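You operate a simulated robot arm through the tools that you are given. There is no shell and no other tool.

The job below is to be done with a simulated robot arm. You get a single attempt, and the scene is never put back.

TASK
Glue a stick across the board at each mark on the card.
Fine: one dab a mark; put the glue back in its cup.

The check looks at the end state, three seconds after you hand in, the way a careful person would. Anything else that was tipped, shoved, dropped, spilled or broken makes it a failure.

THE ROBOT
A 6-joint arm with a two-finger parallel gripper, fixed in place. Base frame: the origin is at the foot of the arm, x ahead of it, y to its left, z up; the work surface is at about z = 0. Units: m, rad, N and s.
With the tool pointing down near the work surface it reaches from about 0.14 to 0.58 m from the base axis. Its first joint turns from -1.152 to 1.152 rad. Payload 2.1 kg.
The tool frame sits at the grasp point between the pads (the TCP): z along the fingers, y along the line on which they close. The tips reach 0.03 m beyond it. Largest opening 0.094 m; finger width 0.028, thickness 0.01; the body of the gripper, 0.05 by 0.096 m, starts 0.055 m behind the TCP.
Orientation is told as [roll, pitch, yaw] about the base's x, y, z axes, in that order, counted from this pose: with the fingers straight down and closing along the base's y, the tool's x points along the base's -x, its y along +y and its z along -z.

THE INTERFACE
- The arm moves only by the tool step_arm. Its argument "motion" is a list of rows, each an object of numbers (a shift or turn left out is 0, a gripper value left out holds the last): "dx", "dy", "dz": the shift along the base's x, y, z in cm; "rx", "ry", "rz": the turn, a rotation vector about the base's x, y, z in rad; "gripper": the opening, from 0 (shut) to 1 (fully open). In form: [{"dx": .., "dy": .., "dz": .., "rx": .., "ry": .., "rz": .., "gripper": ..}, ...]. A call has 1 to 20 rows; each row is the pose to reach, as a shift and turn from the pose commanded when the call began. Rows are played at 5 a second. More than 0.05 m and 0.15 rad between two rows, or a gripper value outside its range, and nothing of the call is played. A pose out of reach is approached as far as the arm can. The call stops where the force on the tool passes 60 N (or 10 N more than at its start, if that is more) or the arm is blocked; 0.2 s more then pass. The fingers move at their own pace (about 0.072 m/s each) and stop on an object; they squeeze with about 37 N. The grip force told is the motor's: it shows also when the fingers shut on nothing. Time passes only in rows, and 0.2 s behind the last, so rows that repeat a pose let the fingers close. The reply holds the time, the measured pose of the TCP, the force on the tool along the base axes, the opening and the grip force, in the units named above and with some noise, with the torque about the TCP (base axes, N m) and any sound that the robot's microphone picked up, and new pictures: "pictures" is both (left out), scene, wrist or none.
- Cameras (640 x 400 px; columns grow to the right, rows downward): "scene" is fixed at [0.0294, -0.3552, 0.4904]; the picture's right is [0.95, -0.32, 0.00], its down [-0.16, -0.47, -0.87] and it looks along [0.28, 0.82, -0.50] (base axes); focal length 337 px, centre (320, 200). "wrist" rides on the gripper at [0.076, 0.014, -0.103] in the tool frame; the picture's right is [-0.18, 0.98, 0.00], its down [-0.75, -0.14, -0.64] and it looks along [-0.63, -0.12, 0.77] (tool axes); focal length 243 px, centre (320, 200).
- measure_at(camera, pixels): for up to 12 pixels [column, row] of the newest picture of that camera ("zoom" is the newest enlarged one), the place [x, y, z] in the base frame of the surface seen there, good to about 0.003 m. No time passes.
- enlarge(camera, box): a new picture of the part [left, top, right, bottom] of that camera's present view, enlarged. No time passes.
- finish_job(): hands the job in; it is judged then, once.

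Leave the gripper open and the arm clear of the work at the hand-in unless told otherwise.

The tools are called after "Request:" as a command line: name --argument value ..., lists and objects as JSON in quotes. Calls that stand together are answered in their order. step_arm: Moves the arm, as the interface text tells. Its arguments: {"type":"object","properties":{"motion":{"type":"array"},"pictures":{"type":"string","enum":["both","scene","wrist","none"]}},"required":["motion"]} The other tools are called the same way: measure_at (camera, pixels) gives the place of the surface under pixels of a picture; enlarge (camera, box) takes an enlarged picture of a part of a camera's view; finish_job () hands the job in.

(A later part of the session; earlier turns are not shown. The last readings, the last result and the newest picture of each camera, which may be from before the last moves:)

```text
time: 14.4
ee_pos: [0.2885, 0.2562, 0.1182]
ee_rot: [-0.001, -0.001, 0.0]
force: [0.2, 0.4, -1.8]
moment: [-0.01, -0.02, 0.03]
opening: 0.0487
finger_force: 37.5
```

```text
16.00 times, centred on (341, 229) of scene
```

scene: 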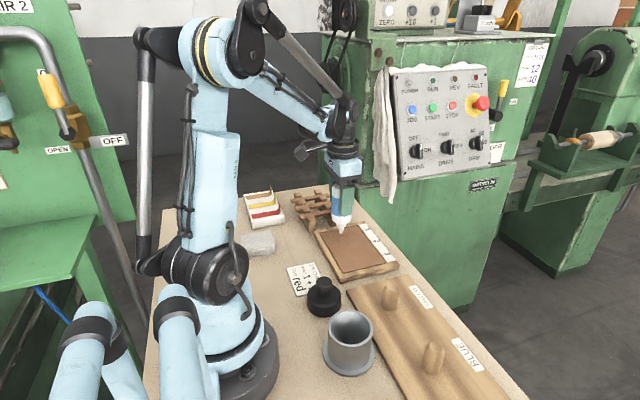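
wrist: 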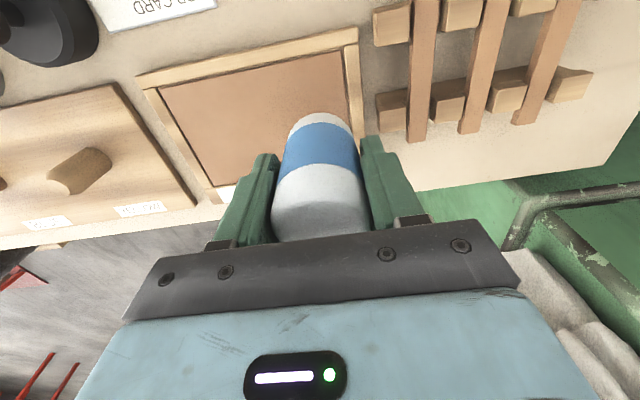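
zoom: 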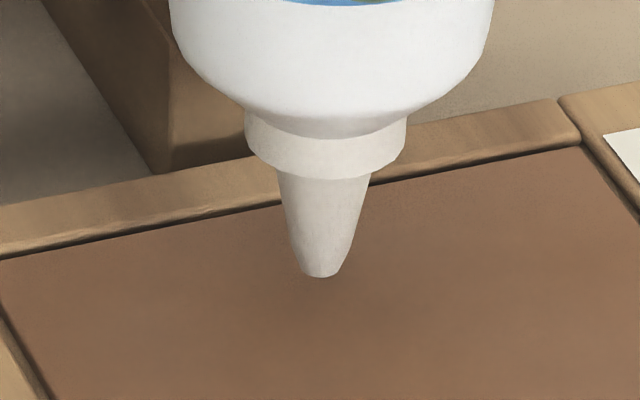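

No contact yet (tip at zoom row 277, small force). I lower by 1 mm steps, watching the force.

Request:
step_arm --motion '[{"dz": -0.1}, {"dz": -0.1}]' --pictures "scene"

Request:
enlarge --camera "scene" --box '[328, 218, 354, 240]'

```text
time: 15.0
ee_pos: [0.2868, 0.2564, 0.1162]
ee_rot: [0.002, -0.001, 0.0]
force: [0.0, 1.5, -1.3]
moment: [0.0, 0.03, 0.02]
opening: 0.0486
finger_force: 37.0
```

scene: 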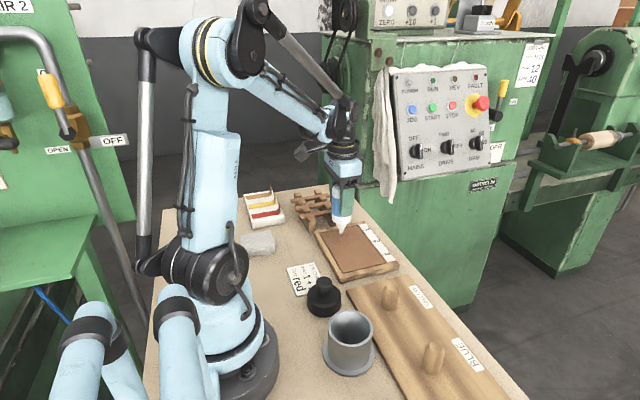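

```text
16.00 times, centred on (341, 229) of scene
```

zoom: 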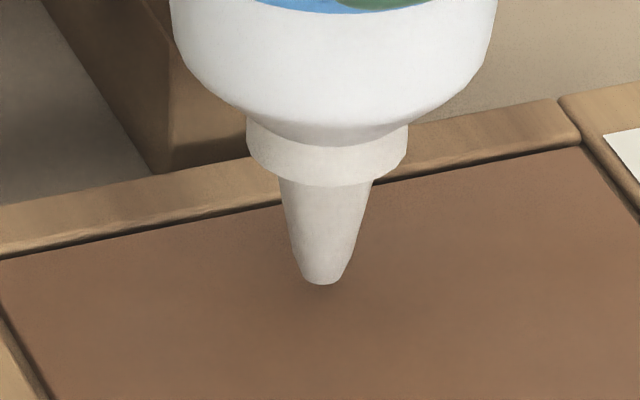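

A faint contact shadow appears under the tip (zoom row 287). One more millimetre.

Request:
step_arm --motion '[{"dz": -0.1}, {"dz": -0.1}]' --pictures "scene"

Request:
enlarge --camera "scene" --box '[328, 218, 354, 240]'

```text
time: 15.6
ee_pos: [0.2887, 0.2557, 0.116]
ee_rot: [0.001, -0.001, 0.0]
force: [0.3, 0.4, -2.0]
moment: [-0.02, 0.01, -0.01]
opening: 0.0482
finger_force: 37.5
```

scene: 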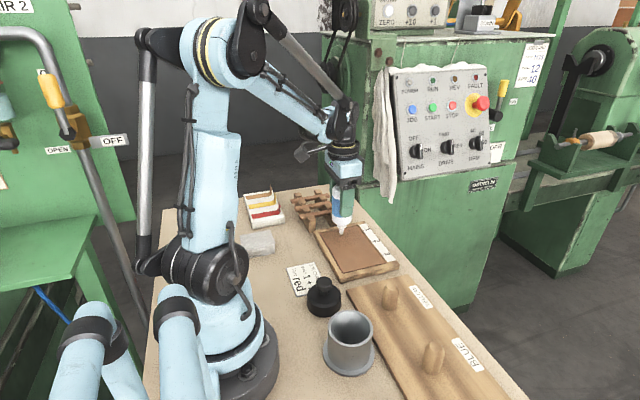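

```text
16.00 times, centred on (341, 229) of scene
```

zoom: 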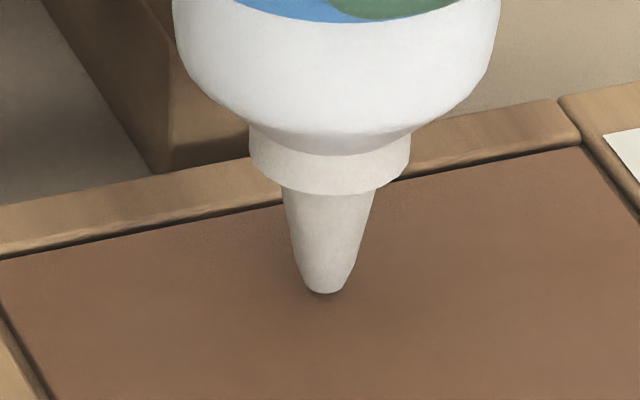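

Tip at zoom row 294, shadow tightening, force still not changing. Another millimetre.

Request:
step_arm --motion '[{"dz": -0.1}, {"dz": -0.1}]' --pictures "scene"

Request:
enlarge --camera "scene" --box '[328, 218, 354, 240]'

```text
time: 16.2
ee_pos: [0.2899, 0.2549, 0.1151]
ee_rot: [0.001, -0.001, 0.0]
force: [0.1, 0.4, -1.1]
moment: [-0.02, 0.0, 0.0]
opening: 0.0486
finger_force: 37.3
```

scene: 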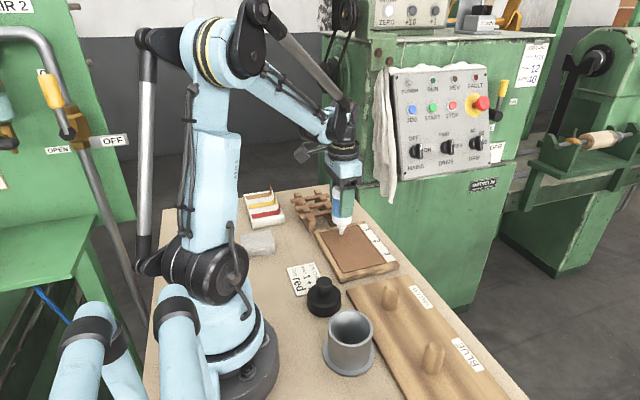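

```text
16.00 times, centred on (341, 229) of scene
```

zoom: 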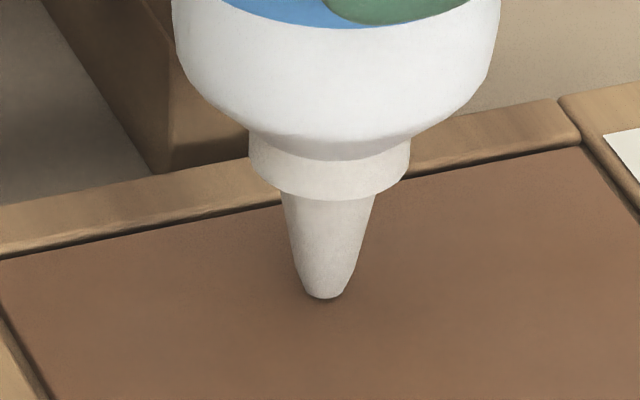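

Tip at row 300; very close to touching. One more millimetre.

Request:
step_arm --motion '[{"dz": -0.1}, {"dz": -0.1}]' --pictures "scene"

Request:
enlarge --camera "scene" --box '[328, 218, 354, 240]'

```text
time: 16.8
ee_pos: [0.2894, 0.2559, 0.1146]
ee_rot: [0.001, -0.001, 0.0]
force: [-0.5, -0.5, -1.1]
moment: [-0.04, -0.01, -0.01]
opening: 0.0486
finger_force: 37.1
```

scene: 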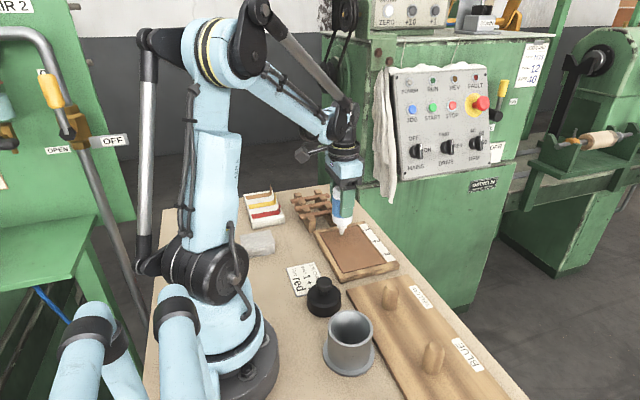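

```text
16.00 times, centred on (341, 229) of scene
```

zoom: 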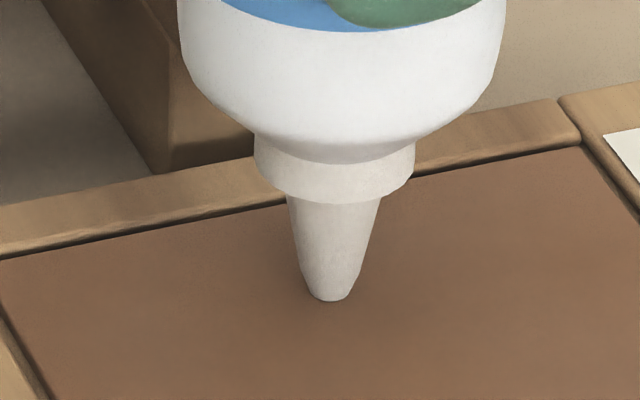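

Still no force change. Another millimetre.

Request:
step_arm --motion '[{"dz": -0.1}, {"dz": -0.1}]' --pictures "scene"

Request:
enlarge --camera "scene" --box '[328, 218, 354, 240]'

```text
time: 17.4
ee_pos: [0.289, 0.2546, 0.1142]
ee_rot: [-0.001, -0.003, 0.0]
force: [2.0, -0.9, 28.9]
moment: [-0.12, -0.28, 0.01]
opening: 0.0485
finger_force: 37.2
```

scene: 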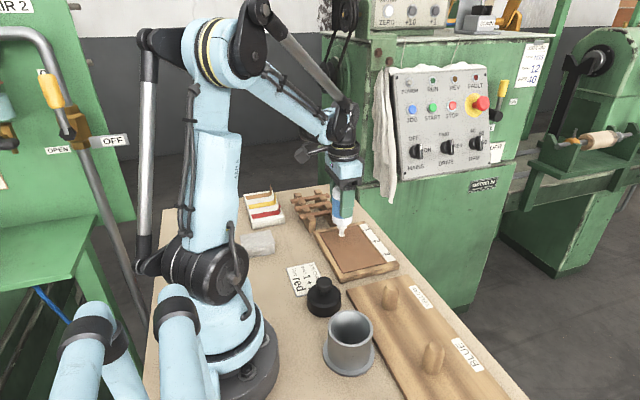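

```text
16.00 times, centred on (341, 229) of scene
```

zoom: 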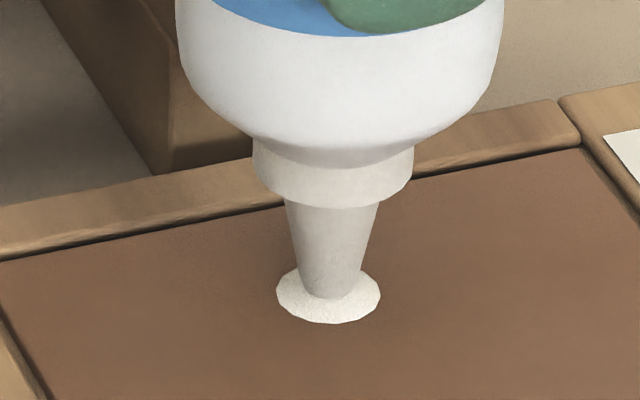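

A white dab appeared and the force rose to 29 N. I lift straight up at once.

Request:
step_arm --motion '[{"dz": 0.8}, {"dz": 2}, {"dz": 4}, {"dz": 6}, {"dz": 6}]' --pictures "scene"

Request:
enlarge --camera "scene" --box '[310, 200, 400, 280]'

```text
time: 18.6
ee_pos: [0.29, 0.2562, 0.174]
ee_rot: [0.001, 0.0, 0.0]
force: [-0.9, -0.2, -1.7]
moment: [0.02, 0.0, 0.0]
opening: 0.0484
finger_force: 37.0
```

scene: 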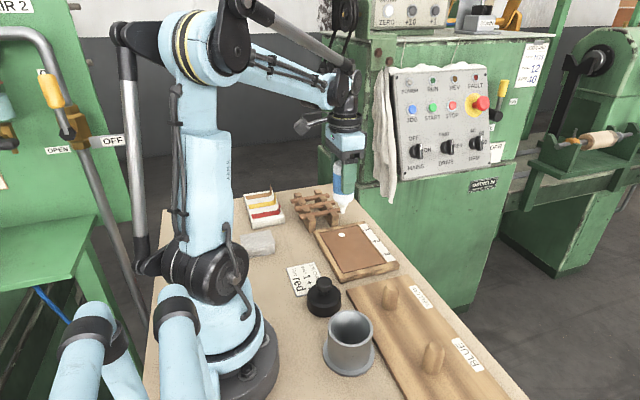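

```text
5.00 times, centred on (355, 240) of scene
```

zoom: 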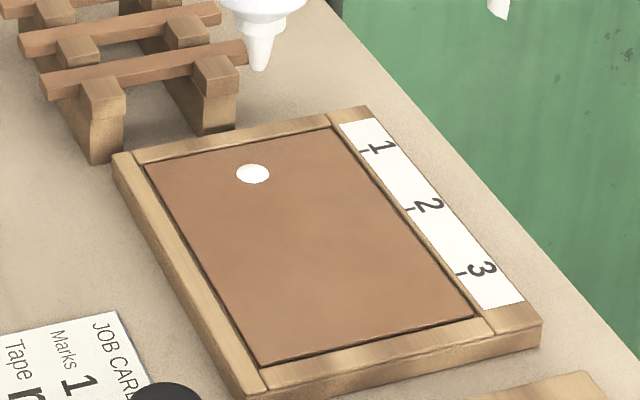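

The dab is clean at zoom (252,173). I measure it against tick 1 (zoom (363,151)).

Request:
measure_at --camera "zoom" --pixels '[[252, 173], [252, 170], [252, 176], [245, 174], [260, 173], [252, 178], [362, 151], [365, 150], [359, 152], [410, 210], [407, 210], [413, 209]]'

```text
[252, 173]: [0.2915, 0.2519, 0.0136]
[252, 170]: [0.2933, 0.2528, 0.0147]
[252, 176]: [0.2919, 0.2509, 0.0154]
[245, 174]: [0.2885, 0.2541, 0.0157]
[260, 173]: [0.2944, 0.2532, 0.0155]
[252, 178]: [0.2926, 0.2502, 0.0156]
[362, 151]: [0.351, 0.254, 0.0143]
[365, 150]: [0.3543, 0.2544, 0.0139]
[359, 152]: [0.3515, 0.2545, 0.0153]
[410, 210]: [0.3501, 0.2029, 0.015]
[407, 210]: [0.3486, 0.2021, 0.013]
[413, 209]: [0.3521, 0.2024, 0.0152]
```

Dab centre ≈(0.292, 0.2525), aligned with tick 1 within ~1.5 mm. Now I move 5 cm toward −y to mark 2 and down to about 5 mm above the panel.

Request:
step_arm --motion '[{"dy": -2.5}, {"dy": -4.95}, {"dy": -4.95}, {"dy": -4.95, "dz": -2.5}, {"dy": -4.95, "dz": -4.5}, {"dy": -4.95, "dz": -5.4}, {"dy": -4.95, "dz": -5.4}]' --pictures "scene"

Request:
enlarge --camera "scene" --box '[315, 205, 395, 265]'

```text
time: 20.2
ee_pos: [0.2886, 0.2079, 0.1202]
ee_rot: [0.0, -0.002, 0.0]
force: [-0.1, 1.4, -2.3]
moment: [-0.02, 0.01, -0.01]
opening: 0.0488
finger_force: 36.3
```

scene: 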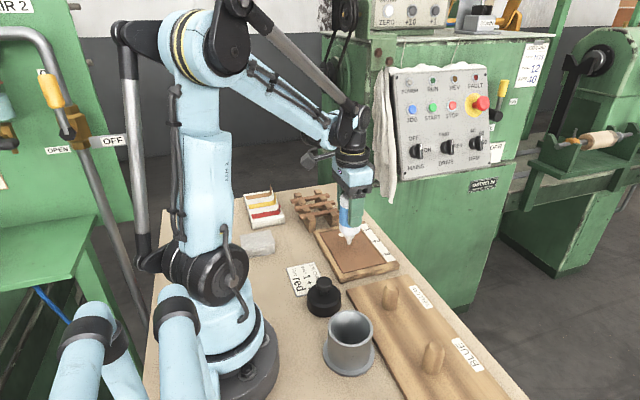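

```text
6.67 times, centred on (355, 235) of scene
```

zoom: 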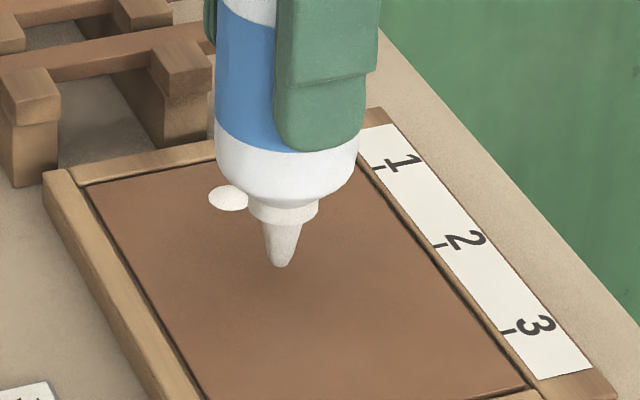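

I measure the tip around zoom (280,262).

Request:
measure_at --camera "zoom" --pixels '[[280, 262], [278, 258], [283, 260], [280, 255], [280, 250], [276, 262], [282, 264], [280, 245], [285, 255], [275, 255]]'

```text
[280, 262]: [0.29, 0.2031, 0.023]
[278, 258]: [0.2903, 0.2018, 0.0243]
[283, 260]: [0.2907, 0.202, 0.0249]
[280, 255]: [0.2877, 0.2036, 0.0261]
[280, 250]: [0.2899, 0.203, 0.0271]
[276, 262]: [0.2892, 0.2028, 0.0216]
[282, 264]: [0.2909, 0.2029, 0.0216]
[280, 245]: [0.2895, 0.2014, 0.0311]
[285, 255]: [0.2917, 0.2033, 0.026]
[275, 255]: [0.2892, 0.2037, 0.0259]
```

The tip is at y≈0.203, in line with tick 2. I go down to the contact level found before.

Request:
step_arm --motion '[{"dz": -0.3}, {"dz": -0.55}, {"dz": -0.6}]' --pictures "scene"

Request:
enlarge --camera "scene" --box '[315, 205, 395, 265]'

```text
time: 21.0
ee_pos: [0.2884, 0.2071, 0.1133]
ee_rot: [0.003, -0.002, 0.001]
force: [-2.7, 1.0, 21.7]
moment: [0.14, 0.22, 0.0]
opening: 0.0482
finger_force: 36.7
```

scene: 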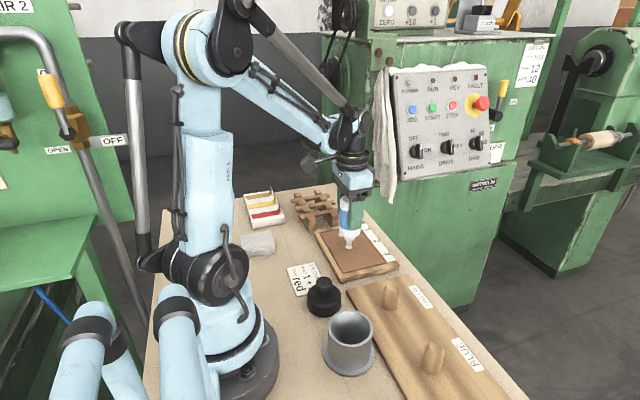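

```text
6.67 times, centred on (355, 235) of scene
```

zoom: 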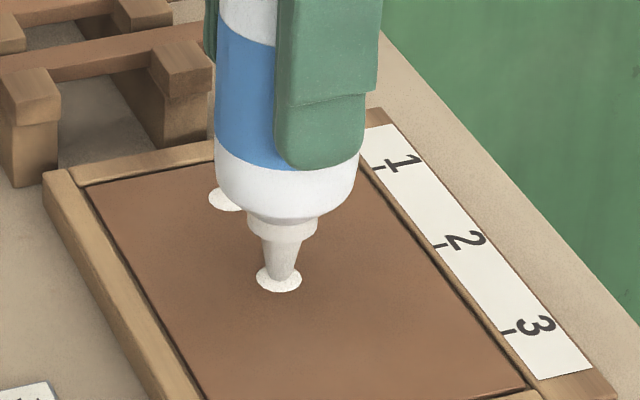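

The second dab formed. I lift straight up and look.

Request:
step_arm --motion '[{"dz": 0.8}, {"dz": 2.5}, {"dz": 5}, {"dz": 8}, {"dz": 11}, {"dz": 12.3}, {"dz": 12.3}]' --pictures "both"

Request:
enlarge --camera "scene" --box '[310, 200, 400, 280]'

Request:
measure_at --camera "zoom" --pixels '[[252, 173], [252, 170], [252, 176], [245, 174], [260, 173], [293, 232], [298, 232], [303, 232], [298, 228], [298, 236], [410, 210], [362, 151]]'

```text
time: 22.6
ee_pos: [0.289, 0.2056, 0.2366]
ee_rot: [-0.001, -0.001, 0.001]
force: [0.5, 0.3, -1.5]
moment: [-0.04, -0.01, -0.01]
opening: 0.0483
finger_force: 37.2
```

scene: 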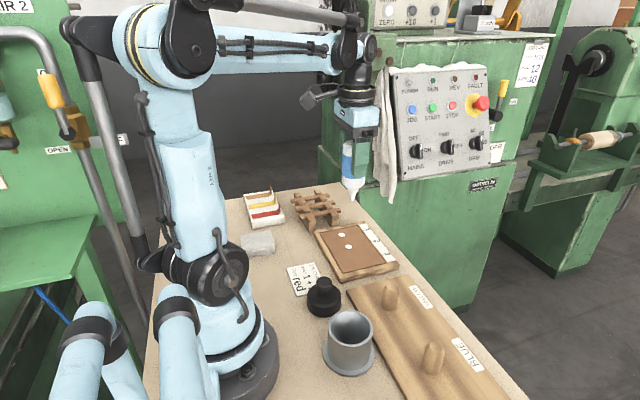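
wrist: 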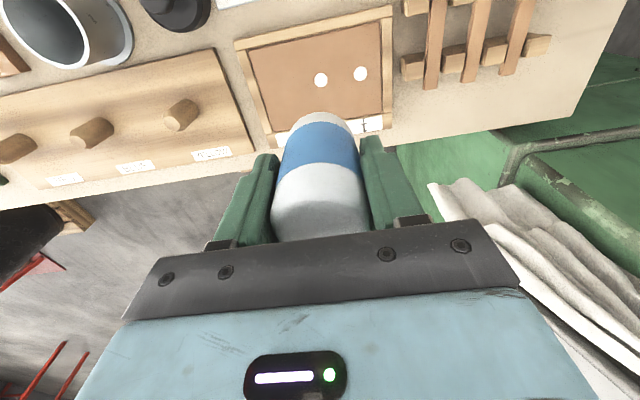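

```text
5.00 times, centred on (355, 240) of scene
```

zoom: 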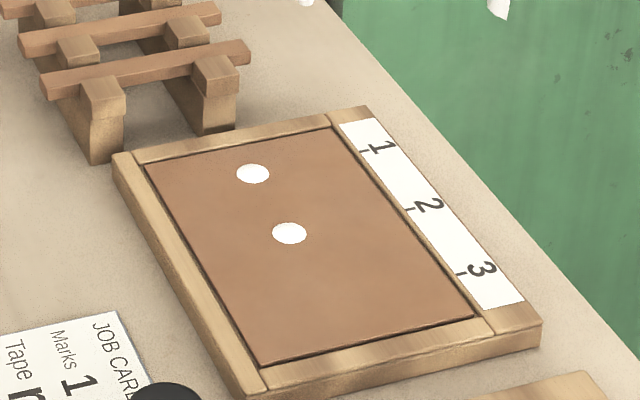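

```text
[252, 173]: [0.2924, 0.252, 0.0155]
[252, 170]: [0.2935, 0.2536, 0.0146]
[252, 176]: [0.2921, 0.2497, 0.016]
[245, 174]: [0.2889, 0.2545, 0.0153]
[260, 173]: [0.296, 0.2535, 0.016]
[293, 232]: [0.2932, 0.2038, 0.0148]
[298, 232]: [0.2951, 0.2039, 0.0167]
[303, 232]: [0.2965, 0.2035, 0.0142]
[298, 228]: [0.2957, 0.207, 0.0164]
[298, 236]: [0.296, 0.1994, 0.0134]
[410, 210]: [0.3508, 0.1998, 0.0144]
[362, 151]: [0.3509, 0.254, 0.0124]
```

Both dabs are right: (0.292, 0.2525) and (0.291, 0.203). Now I take the glue back above its cup by the reverse path.

Request:
step_arm --motion '[{"dx": -0.7, "dy": -2}, {"dx": -2.2, "dy": -5}, {"dx": -3.7, "dy": -8.5}, {"dx": -5.2, "dy": -12}, {"dx": -6.7, "dy": -15.5}, {"dx": -8.2, "dy": -19}, {"dx": -9.4, "dy": -22}, {"dx": -10.2, "dy": -24.05}, {"dx": -10.2, "dy": -24.05}, {"dx": -10.2, "dy": -24.05}]' --pictures "both"

Request:
enlarge --camera "scene" --box '[315, 270, 395, 380]'

Request:
enlarge --camera "scene" --box '[335, 260, 375, 300]'

Request:
measure_at --camera "zoom" --pixels '[[308, 318], [312, 318], [316, 318], [310, 315], [314, 315], [312, 320], [306, 316], [320, 316], [312, 310], [312, 305], [300, 310], [325, 310]]'

```text
time: 24.8
ee_pos: [0.1879, -0.0316, 0.2351]
ee_rot: [0.001, -0.002, -0.001]
force: [0.0, -0.5, -1.3]
moment: [-0.05, 0.01, -0.01]
opening: 0.0482
finger_force: 37.1
```

scene: 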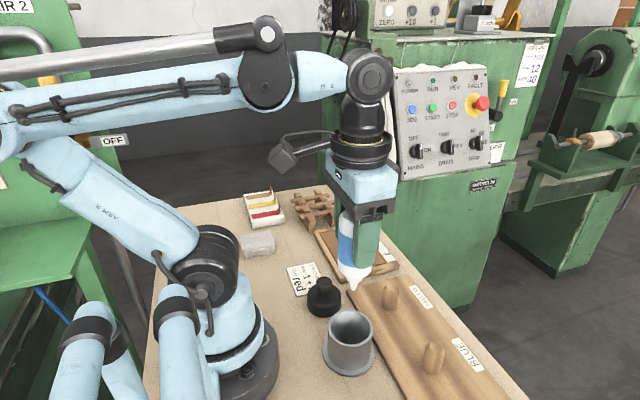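
wrist: 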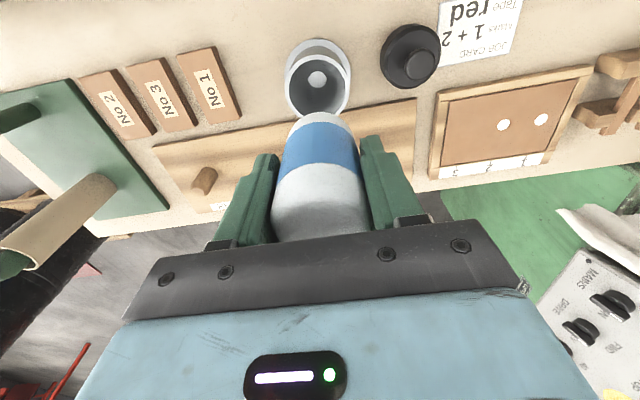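

```text
3.64 times, centred on (355, 325) of scene
```

zoom: 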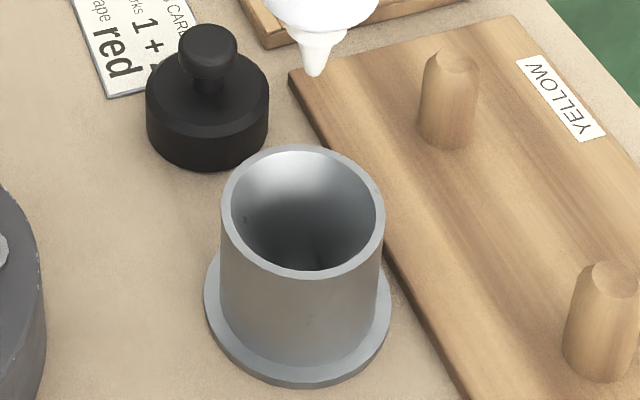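

```text
10.00 times, centred on (355, 280) of scene
```

zoom: 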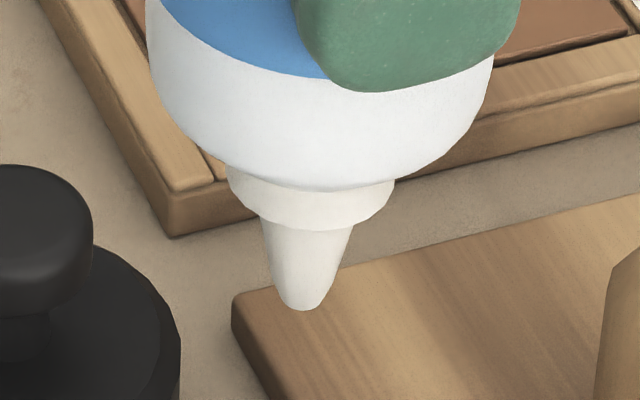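

```text
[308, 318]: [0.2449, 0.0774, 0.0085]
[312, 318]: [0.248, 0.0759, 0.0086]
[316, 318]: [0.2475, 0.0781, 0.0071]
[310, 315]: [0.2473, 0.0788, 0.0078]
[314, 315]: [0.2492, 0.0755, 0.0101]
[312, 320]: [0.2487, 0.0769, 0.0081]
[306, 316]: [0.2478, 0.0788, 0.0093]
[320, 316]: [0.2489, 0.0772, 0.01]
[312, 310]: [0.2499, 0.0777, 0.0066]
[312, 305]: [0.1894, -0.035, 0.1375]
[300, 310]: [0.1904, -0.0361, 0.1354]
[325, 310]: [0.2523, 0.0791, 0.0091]
```

The tip is ~2 mm off toward +y relative to when I lifted it out. I correct −2.2 mm in y and lower so only the nozzle is inside the cup, the body still just above the rim.

Request:
step_arm --motion '[{"dy": -0.25}, {"dy": -0.25, "dz": -2}, {"dy": -0.25, "dz": -5}, {"dy": -0.25, "dz": -7.5}, {"dy": -0.25, "dz": -9.5}, {"dy": -0.25, "dz": -9.8}, {"dy": -0.25, "dz": -9.8}]' --pictures "both"

Request:
enlarge --camera "scene" --box '[315, 285, 395, 380]'

Request:
enlarge --camera "wrist" --box '[240, 30, 410, 150]'

```text
time: 26.4
ee_pos: [0.1852, -0.0388, 0.1392]
ee_rot: [0.0, -0.002, 0.001]
force: [0.6, 0.2, -1.3]
moment: [0.0, -0.01, 0.0]
opening: 0.0487
finger_force: 36.8
```

scene: 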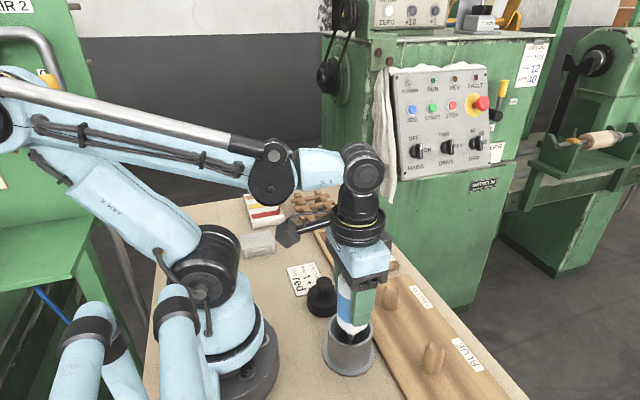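
wrist: 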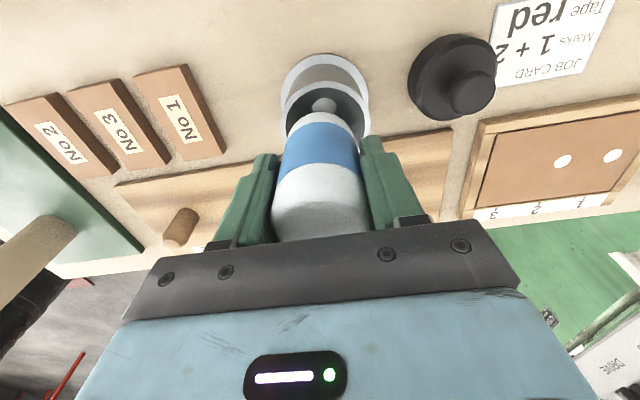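

```text
4.21 times, centred on (355, 332) of scene
```

zoom: 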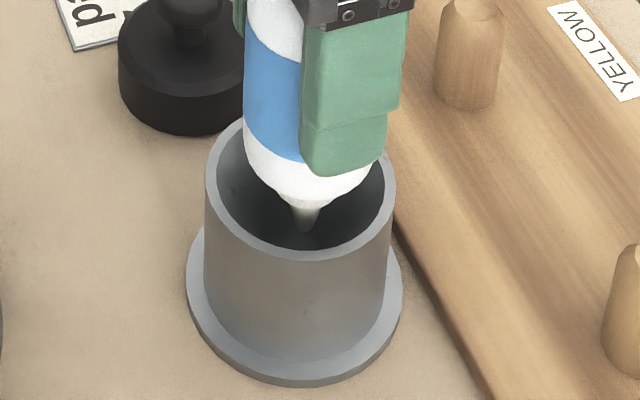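

```text
3.33 times, centred on (325, 90) of wrist
```

zoom: 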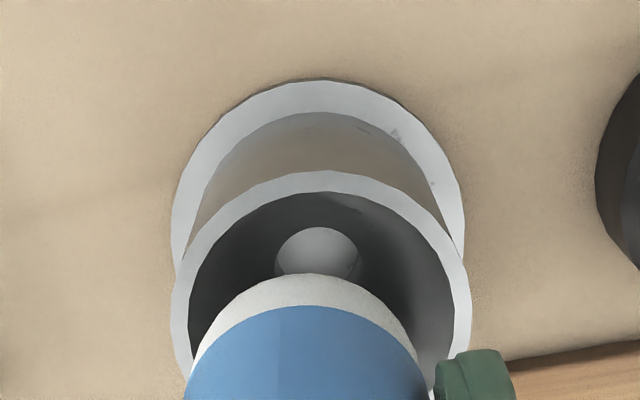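

From the wrist view the cup centre is at column ≈325 versus the bottle's ≈321, so the bottle sits ≈3 mm too far toward −y and slightly toward +x. I correct by +3 mm in y and −1 mm in x at this height.

Request:
step_arm --motion '[{"dx": -0.1, "dy": 0.3}, {"dx": -0.1, "dy": 0.3}, {"dx": -0.1, "dy": 0.3}]' --pictures "both"

Request:
enlarge --camera "scene" --box '[315, 285, 395, 380]'

Request:
enlarge --camera "wrist" --box '[240, 30, 410, 150]'

```text
time: 27.2
ee_pos: [0.185, -0.0354, 0.1391]
ee_rot: [0.0, -0.002, 0.0]
force: [0.0, -0.6, -1.5]
moment: [-0.01, 0.01, 0.01]
opening: 0.0485
finger_force: 37.5
```

scene: 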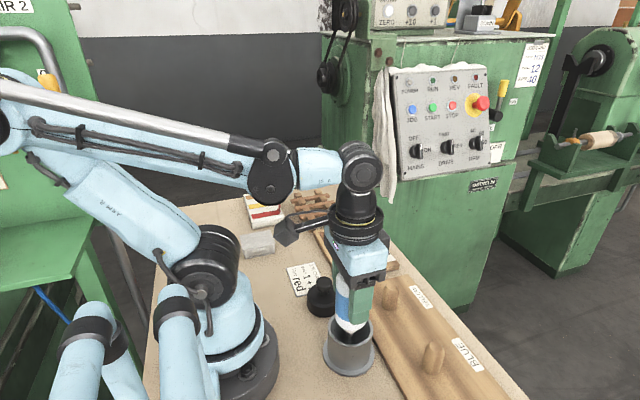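
wrist: 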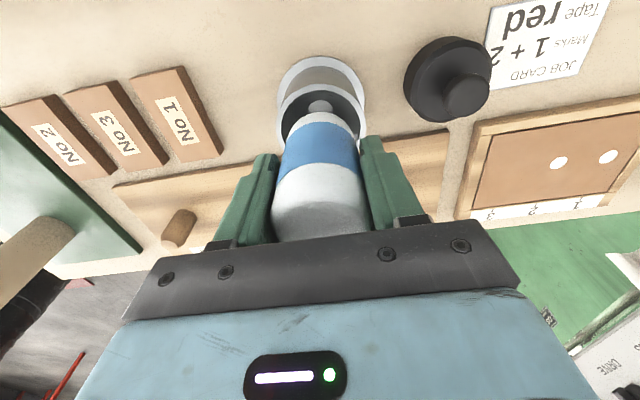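

```text
4.21 times, centred on (355, 332) of scene
```

zoom: 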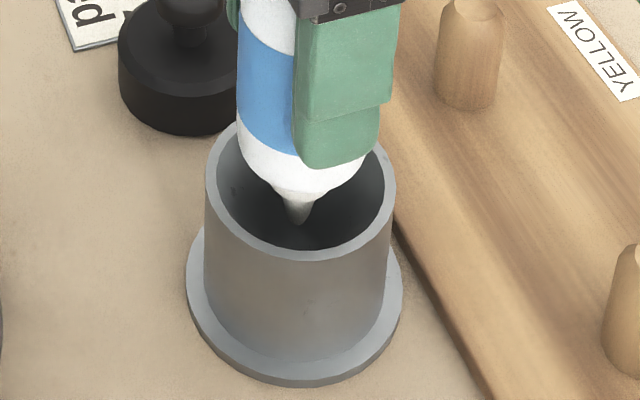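

```text
3.33 times, centred on (325, 90) of wrist
```

zoom: 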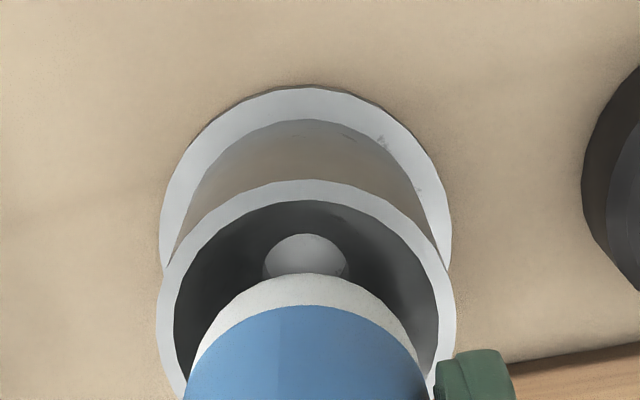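

Now both centre on the cup axis (wrist zoom: cup 174–440, bottle centre ≈306). I lower 1.5 cm further, watching forces.

Request:
step_arm --motion '[{"dz": -0.4}, {"dz": -0.8}, {"dz": -1.2}, {"dz": -1.5}, {"dz": -1.5}]' --pictures "both"

Request:
enlarge --camera "scene" --box '[315, 285, 395, 380]'

Request:
enlarge --camera "wrist" --box '[240, 30, 410, 150]'

```text
time: 28.4
ee_pos: [0.1839, -0.0351, 0.123]
ee_rot: [0.001, 0.0, 0.0]
force: [0.3, 0.2, -1.5]
moment: [-0.05, 0.01, -0.02]
opening: 0.0486
finger_force: 37.3
```

scene: 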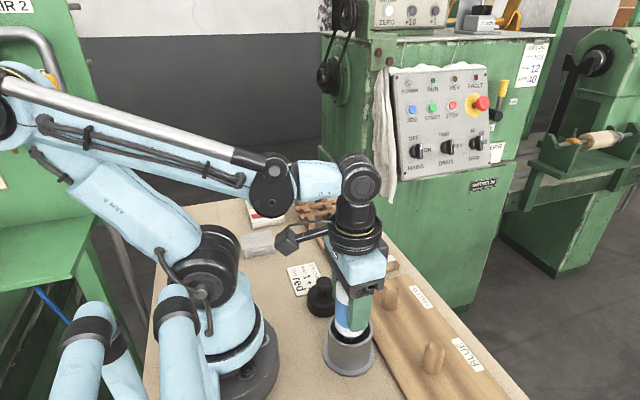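
wrist: 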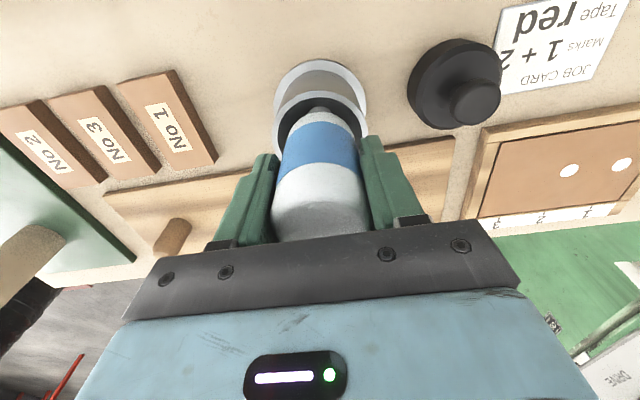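

```text
4.21 times, centred on (355, 332) of scene
```

zoom: 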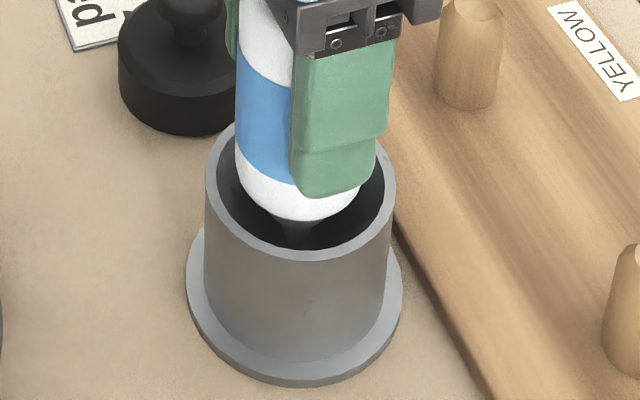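

```text
3.33 times, centred on (325, 90) of wrist
```

zoom: 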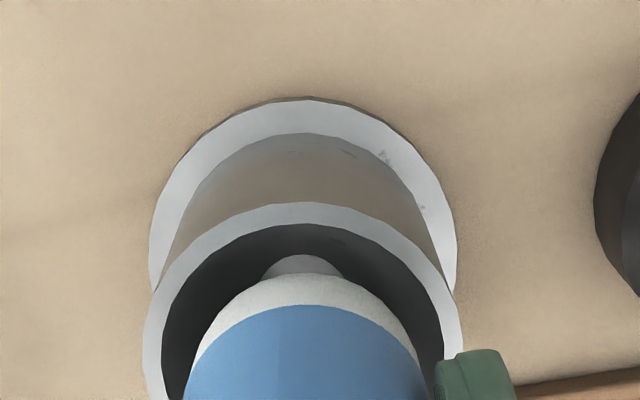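

Still centred, no contact force. I lower another 1.4 cm (to 1–2 mm above the original height).

Request:
step_arm --motion '[{"dz": -0.4}, {"dz": -0.8}, {"dz": -1.2}, {"dz": -1.5}, {"dz": -1.5}]' --pictures "both"

Request:
enlarge --camera "scene" --box '[315, 285, 395, 380]'

Request:
enlarge --camera "wrist" --box '[240, 30, 410, 150]'

```text
time: 29.6
ee_pos: [0.1854, -0.0348, 0.1078]
ee_rot: [0.0, 0.001, -0.001]
force: [-2.5, -4.8, 3.6]
moment: [-0.15, 0.08, -0.03]
opening: 0.0483
finger_force: 37.2
```

scene: 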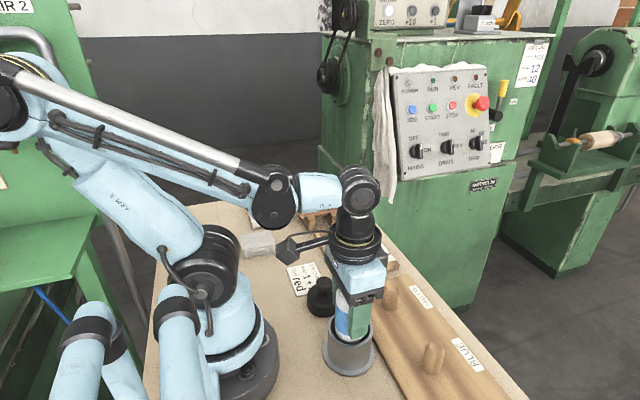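
wrist: 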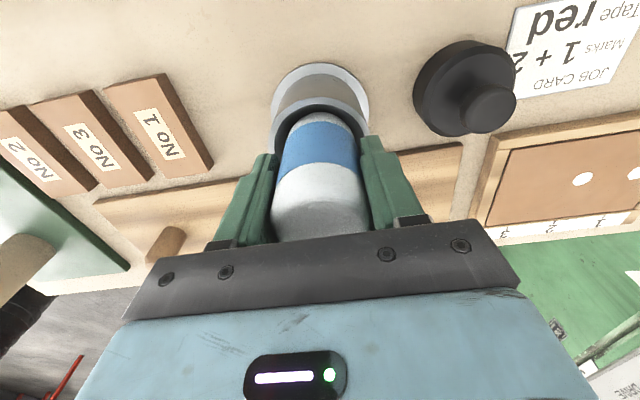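

```text
4.21 times, centred on (355, 332) of scene
```

zoom: 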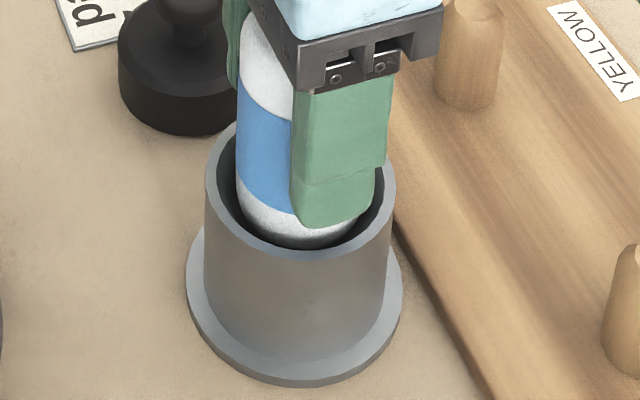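

```text
3.33 times, centred on (325, 90) of wrist
```

zoom: 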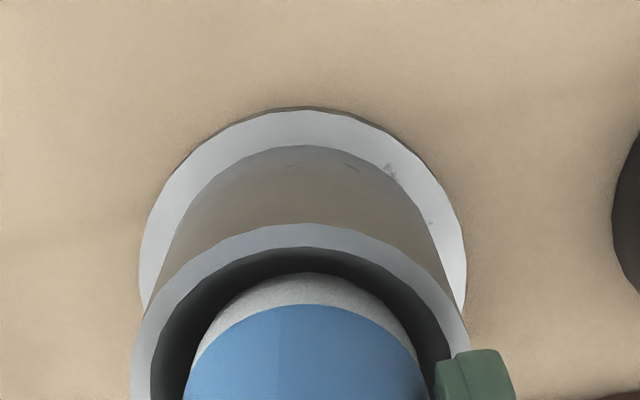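

A light side force (−4.8 N in y) shows the bottle touching the +y wall. I nudge 1 mm toward −y and 0.5 mm toward −x and lower 1 mm.

Request:
step_arm --motion '[{"dx": -0.05, "dy": -0.1}, {"dx": -0.05, "dy": -0.1, "dz": -0.1}, {"dx": -0.05, "dy": -0.1, "dz": -0.1}]' --pictures "both"

Request:
enlarge --camera "wrist" --box '[240, 30, 410, 150]'

```text
time: 30.4
ee_pos: [0.185, -0.0357, 0.1069]
ee_rot: [0.0, -0.002, 0.001]
force: [0.8, -0.4, -1.0]
moment: [-0.02, -0.02, -0.03]
opening: 0.0486
finger_force: 37.1
```

scene: 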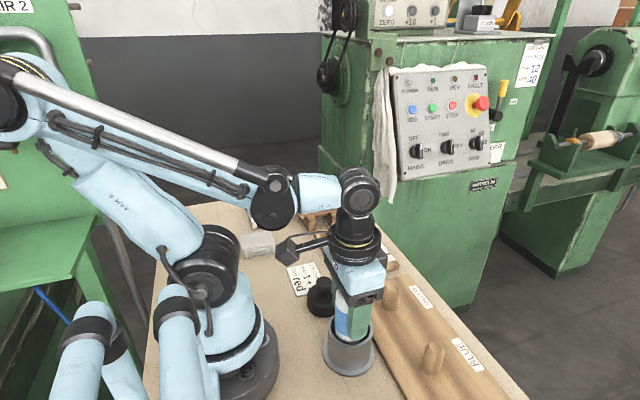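
wrist: 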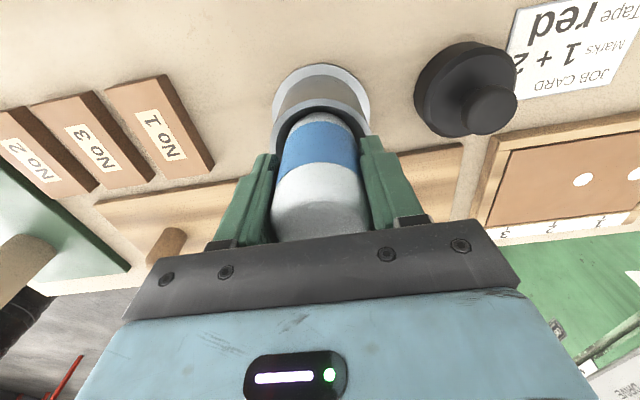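

```text
3.33 times, centred on (325, 90) of wrist
```

zoom: 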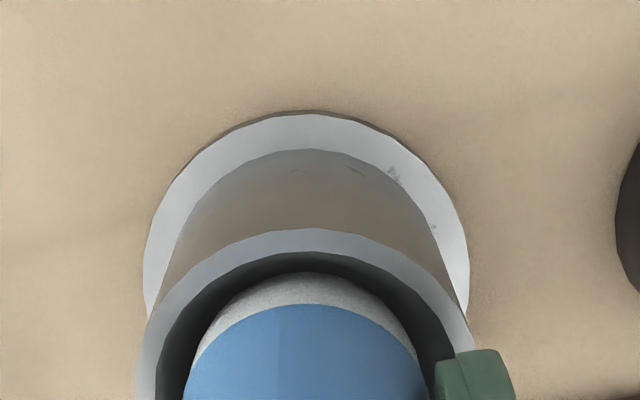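

Forces are near zero; the bottle is free in the cup. I lower 2 mm more until it rests.

Request:
step_arm --motion '[{"dz": -0.1}, {"dz": -0.15}, {"dz": -0.2}]' --pictures "none"

```text
time: 31.2
ee_pos: [0.1868, -0.0359, 0.1058]
ee_rot: [0.002, -0.002, 0.0]
force: [-1.8, 4.9, 25.7]
moment: [0.11, -0.03, 0.06]
opening: 0.0484
finger_force: 36.7
```

The bottle rests on the cup floor (25 N). I ease up 0.5 mm and open the fingers.

Request:
step_arm --motion '[{"dz": 0.06}, {"dz": 0.06, "gripper": 0.56}, {"dz": 0.06, "gripper": 0.62}, {"dz": 0.06, "gripper": 0.75}, {"dz": 0.06, "gripper": 0.9}, {"dz": 0.06, "gripper": 1.0}, {"dz": 0.06, "gripper": 1.0}]' --pictures "both"

```text
time: 32.8
ee_pos: [0.1847, -0.0356, 0.1057]
ee_rot: [0.001, -0.003, 0.0]
force: [0.6, -0.2, 0.4]
moment: [0.02, 0.03, -0.01]
opening: 0.0939
finger_force: 0.0
```

scene: 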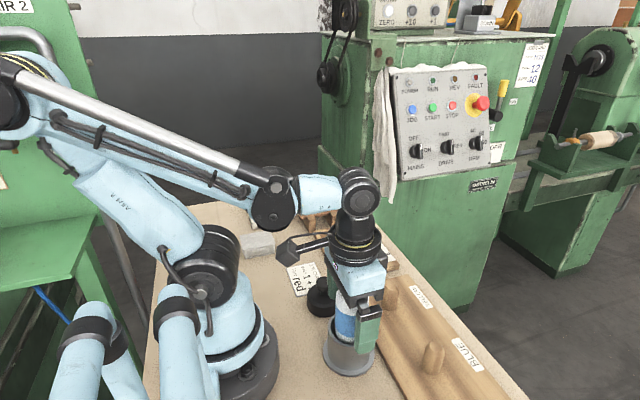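
wrist: 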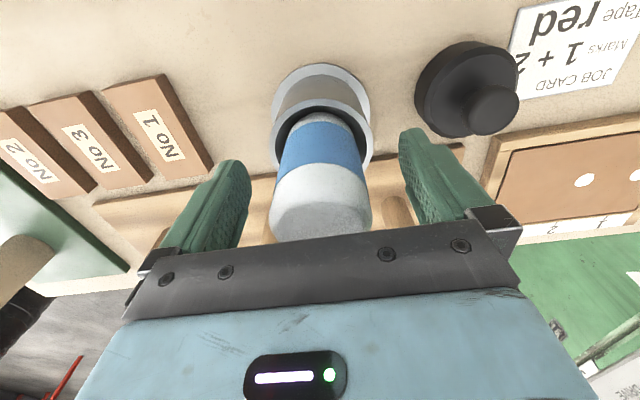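

The bottle stands free in the cup. I go straight up with the fingers open and check it.

Request:
step_arm --motion '[{"dz": 1}, {"dz": 3}, {"dz": 6}, {"dz": 9}, {"dz": 12}, {"dz": 13}, {"dz": 13}]' --pictures "both"

Request:
enlarge --camera "scene" --box '[300, 270, 400, 385]'

```text
time: 34.4
ee_pos: [0.1856, -0.0335, 0.236]
ee_rot: [0.0, -0.002, -0.001]
force: [0.1, -0.3, -0.3]
moment: [0.01, -0.02, -0.03]
opening: 0.0938
finger_force: 0.0
```

scene: 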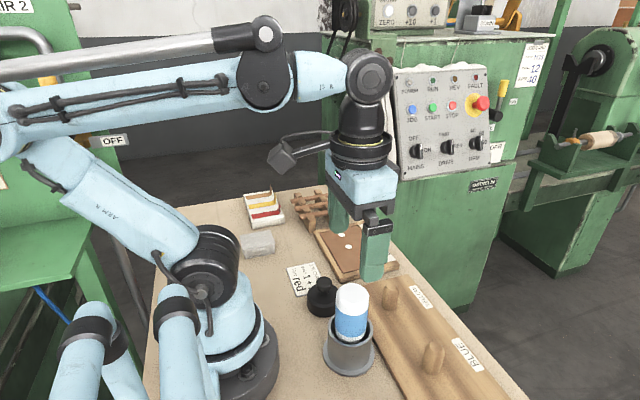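
wrist: 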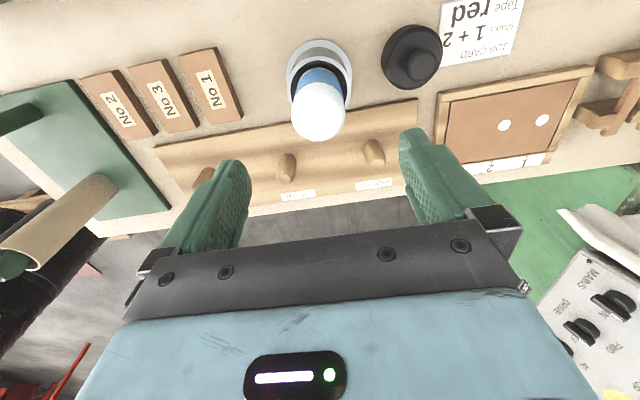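

```text
3.48 times, centred on (350, 328) of scene
```

zoom: 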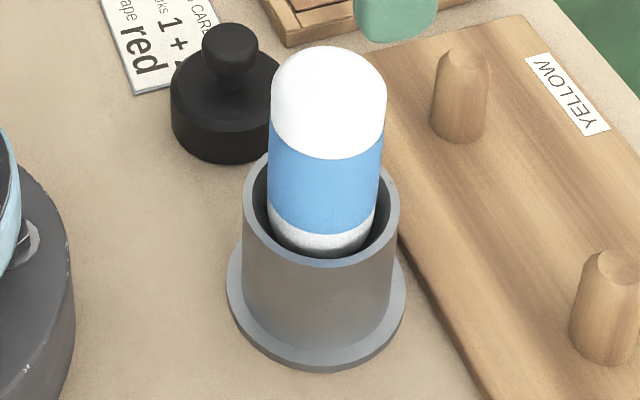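

The glue is back upright in its cup. Now I move, high, to above the rack near the stick closest to the board (y≈0.33).

Request:
step_arm --motion '[{"dx": 0.8, "dy": 4}, {"dx": 1.6, "dy": 8.5}, {"dx": 2.5, "dy": 13}, {"dx": 3.5, "dy": 17.5}, {"dx": 4.5, "dy": 22}, {"dx": 5.5, "dy": 26.5}, {"dx": 6.5, "dy": 31}, {"dx": 7.3, "dy": 34.5}, {"dx": 7.65, "dy": 36.4}, {"dx": 7.65, "dy": 36.4, "dz": -2}, {"dx": 7.65, "dy": 36.4, "dz": -3}, {"dx": 7.65, "dy": 36.4, "dz": -3}]' --pictures "both"

Request:
enlarge --camera "wrist" --box '[230, 30, 480, 190]'

```text
time: 37.0
ee_pos: [0.2611, 0.329, 0.2029]
ee_rot: [0.0, -0.001, 0.0]
force: [-0.1, -0.2, -0.2]
moment: [0.01, -0.02, 0.0]
opening: 0.0938
finger_force: 0.0
```

scene: 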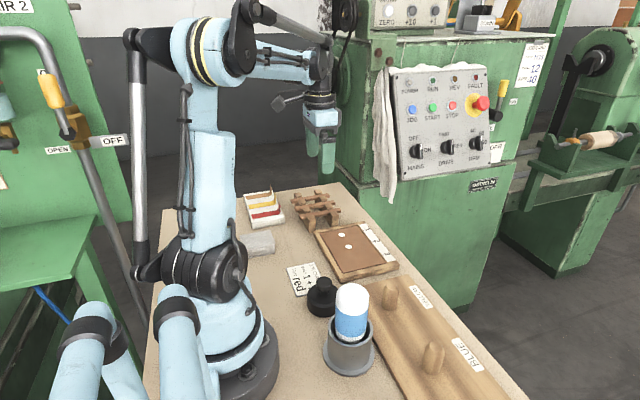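
wrist: 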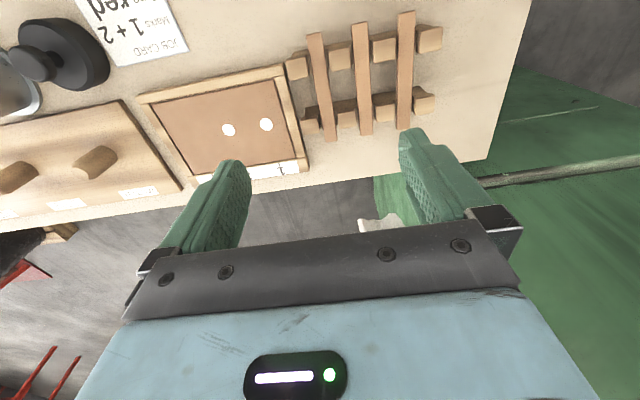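

```text
2.50 times, centred on (355, 110) of wrist
```

zoom: 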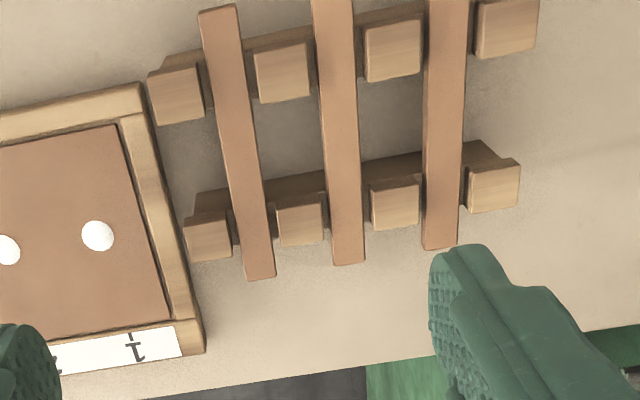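

All three sticks are visible. I measure stick 1's ends, edges and the rack bars in this zoom.

Request:
measure_at --camera "zoom" --pixels '[[219, 12], [224, 40], [230, 80], [237, 120], [243, 160], [249, 200], [255, 240], [260, 272], [225, 130], [250, 130], [232, 175], [257, 175]]'

Request:
measure_at --camera "zoom" --pixels '[[282, 72], [280, 100], [300, 190], [300, 220], [283, 150], [176, 95], [208, 240], [200, 215], [337, 80], [343, 130], [340, 255], [443, 130]]'

```text
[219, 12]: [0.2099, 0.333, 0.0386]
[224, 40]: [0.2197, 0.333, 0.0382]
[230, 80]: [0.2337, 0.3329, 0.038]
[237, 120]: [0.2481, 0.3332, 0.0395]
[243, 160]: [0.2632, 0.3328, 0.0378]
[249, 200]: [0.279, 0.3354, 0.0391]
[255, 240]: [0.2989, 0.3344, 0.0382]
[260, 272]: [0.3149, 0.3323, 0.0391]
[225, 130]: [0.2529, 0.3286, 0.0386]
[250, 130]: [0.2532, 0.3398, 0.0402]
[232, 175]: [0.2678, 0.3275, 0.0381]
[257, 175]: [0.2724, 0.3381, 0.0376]
```

```text
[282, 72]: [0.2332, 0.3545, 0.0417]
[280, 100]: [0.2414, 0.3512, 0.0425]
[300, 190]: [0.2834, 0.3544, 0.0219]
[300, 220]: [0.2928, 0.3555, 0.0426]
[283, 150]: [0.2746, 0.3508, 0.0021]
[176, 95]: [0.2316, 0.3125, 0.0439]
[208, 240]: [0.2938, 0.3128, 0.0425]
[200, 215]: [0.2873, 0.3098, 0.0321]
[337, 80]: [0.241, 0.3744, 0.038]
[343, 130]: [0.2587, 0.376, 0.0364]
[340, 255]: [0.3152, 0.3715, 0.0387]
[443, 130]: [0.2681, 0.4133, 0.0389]
```

Stick 1: centre (0.2625, 0.333), 13 mm wide, top z≈0.0385; the gap between the rack bars is x≈0.243–0.283. I zoom in on its side to get the thickness.

Request:
enlarge --camera "scene" --box '[308, 205, 348, 230]'

Request:
measure_at --camera "zoom" --pixels '[[240, 200], [240, 210], [240, 220], [240, 225], [240, 230], [240, 235], [240, 240], [240, 245], [240, 250], [240, 180], [240, 160], [240, 260]]'

```text
16.00 times, centred on (328, 218) of scene
```

zoom: 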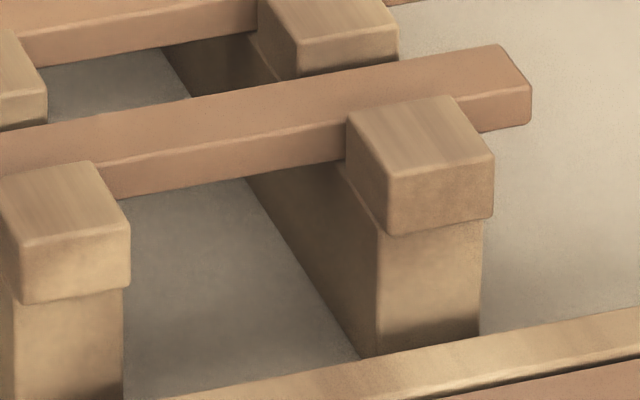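

```text
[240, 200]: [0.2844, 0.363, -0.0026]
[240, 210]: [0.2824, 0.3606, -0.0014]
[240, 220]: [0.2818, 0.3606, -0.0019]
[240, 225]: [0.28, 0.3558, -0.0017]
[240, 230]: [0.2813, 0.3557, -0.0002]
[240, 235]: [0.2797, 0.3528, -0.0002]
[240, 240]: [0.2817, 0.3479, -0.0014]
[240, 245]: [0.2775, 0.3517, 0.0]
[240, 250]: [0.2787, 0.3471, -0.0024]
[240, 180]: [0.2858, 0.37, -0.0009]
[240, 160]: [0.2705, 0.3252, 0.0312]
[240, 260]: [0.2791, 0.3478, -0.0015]
```

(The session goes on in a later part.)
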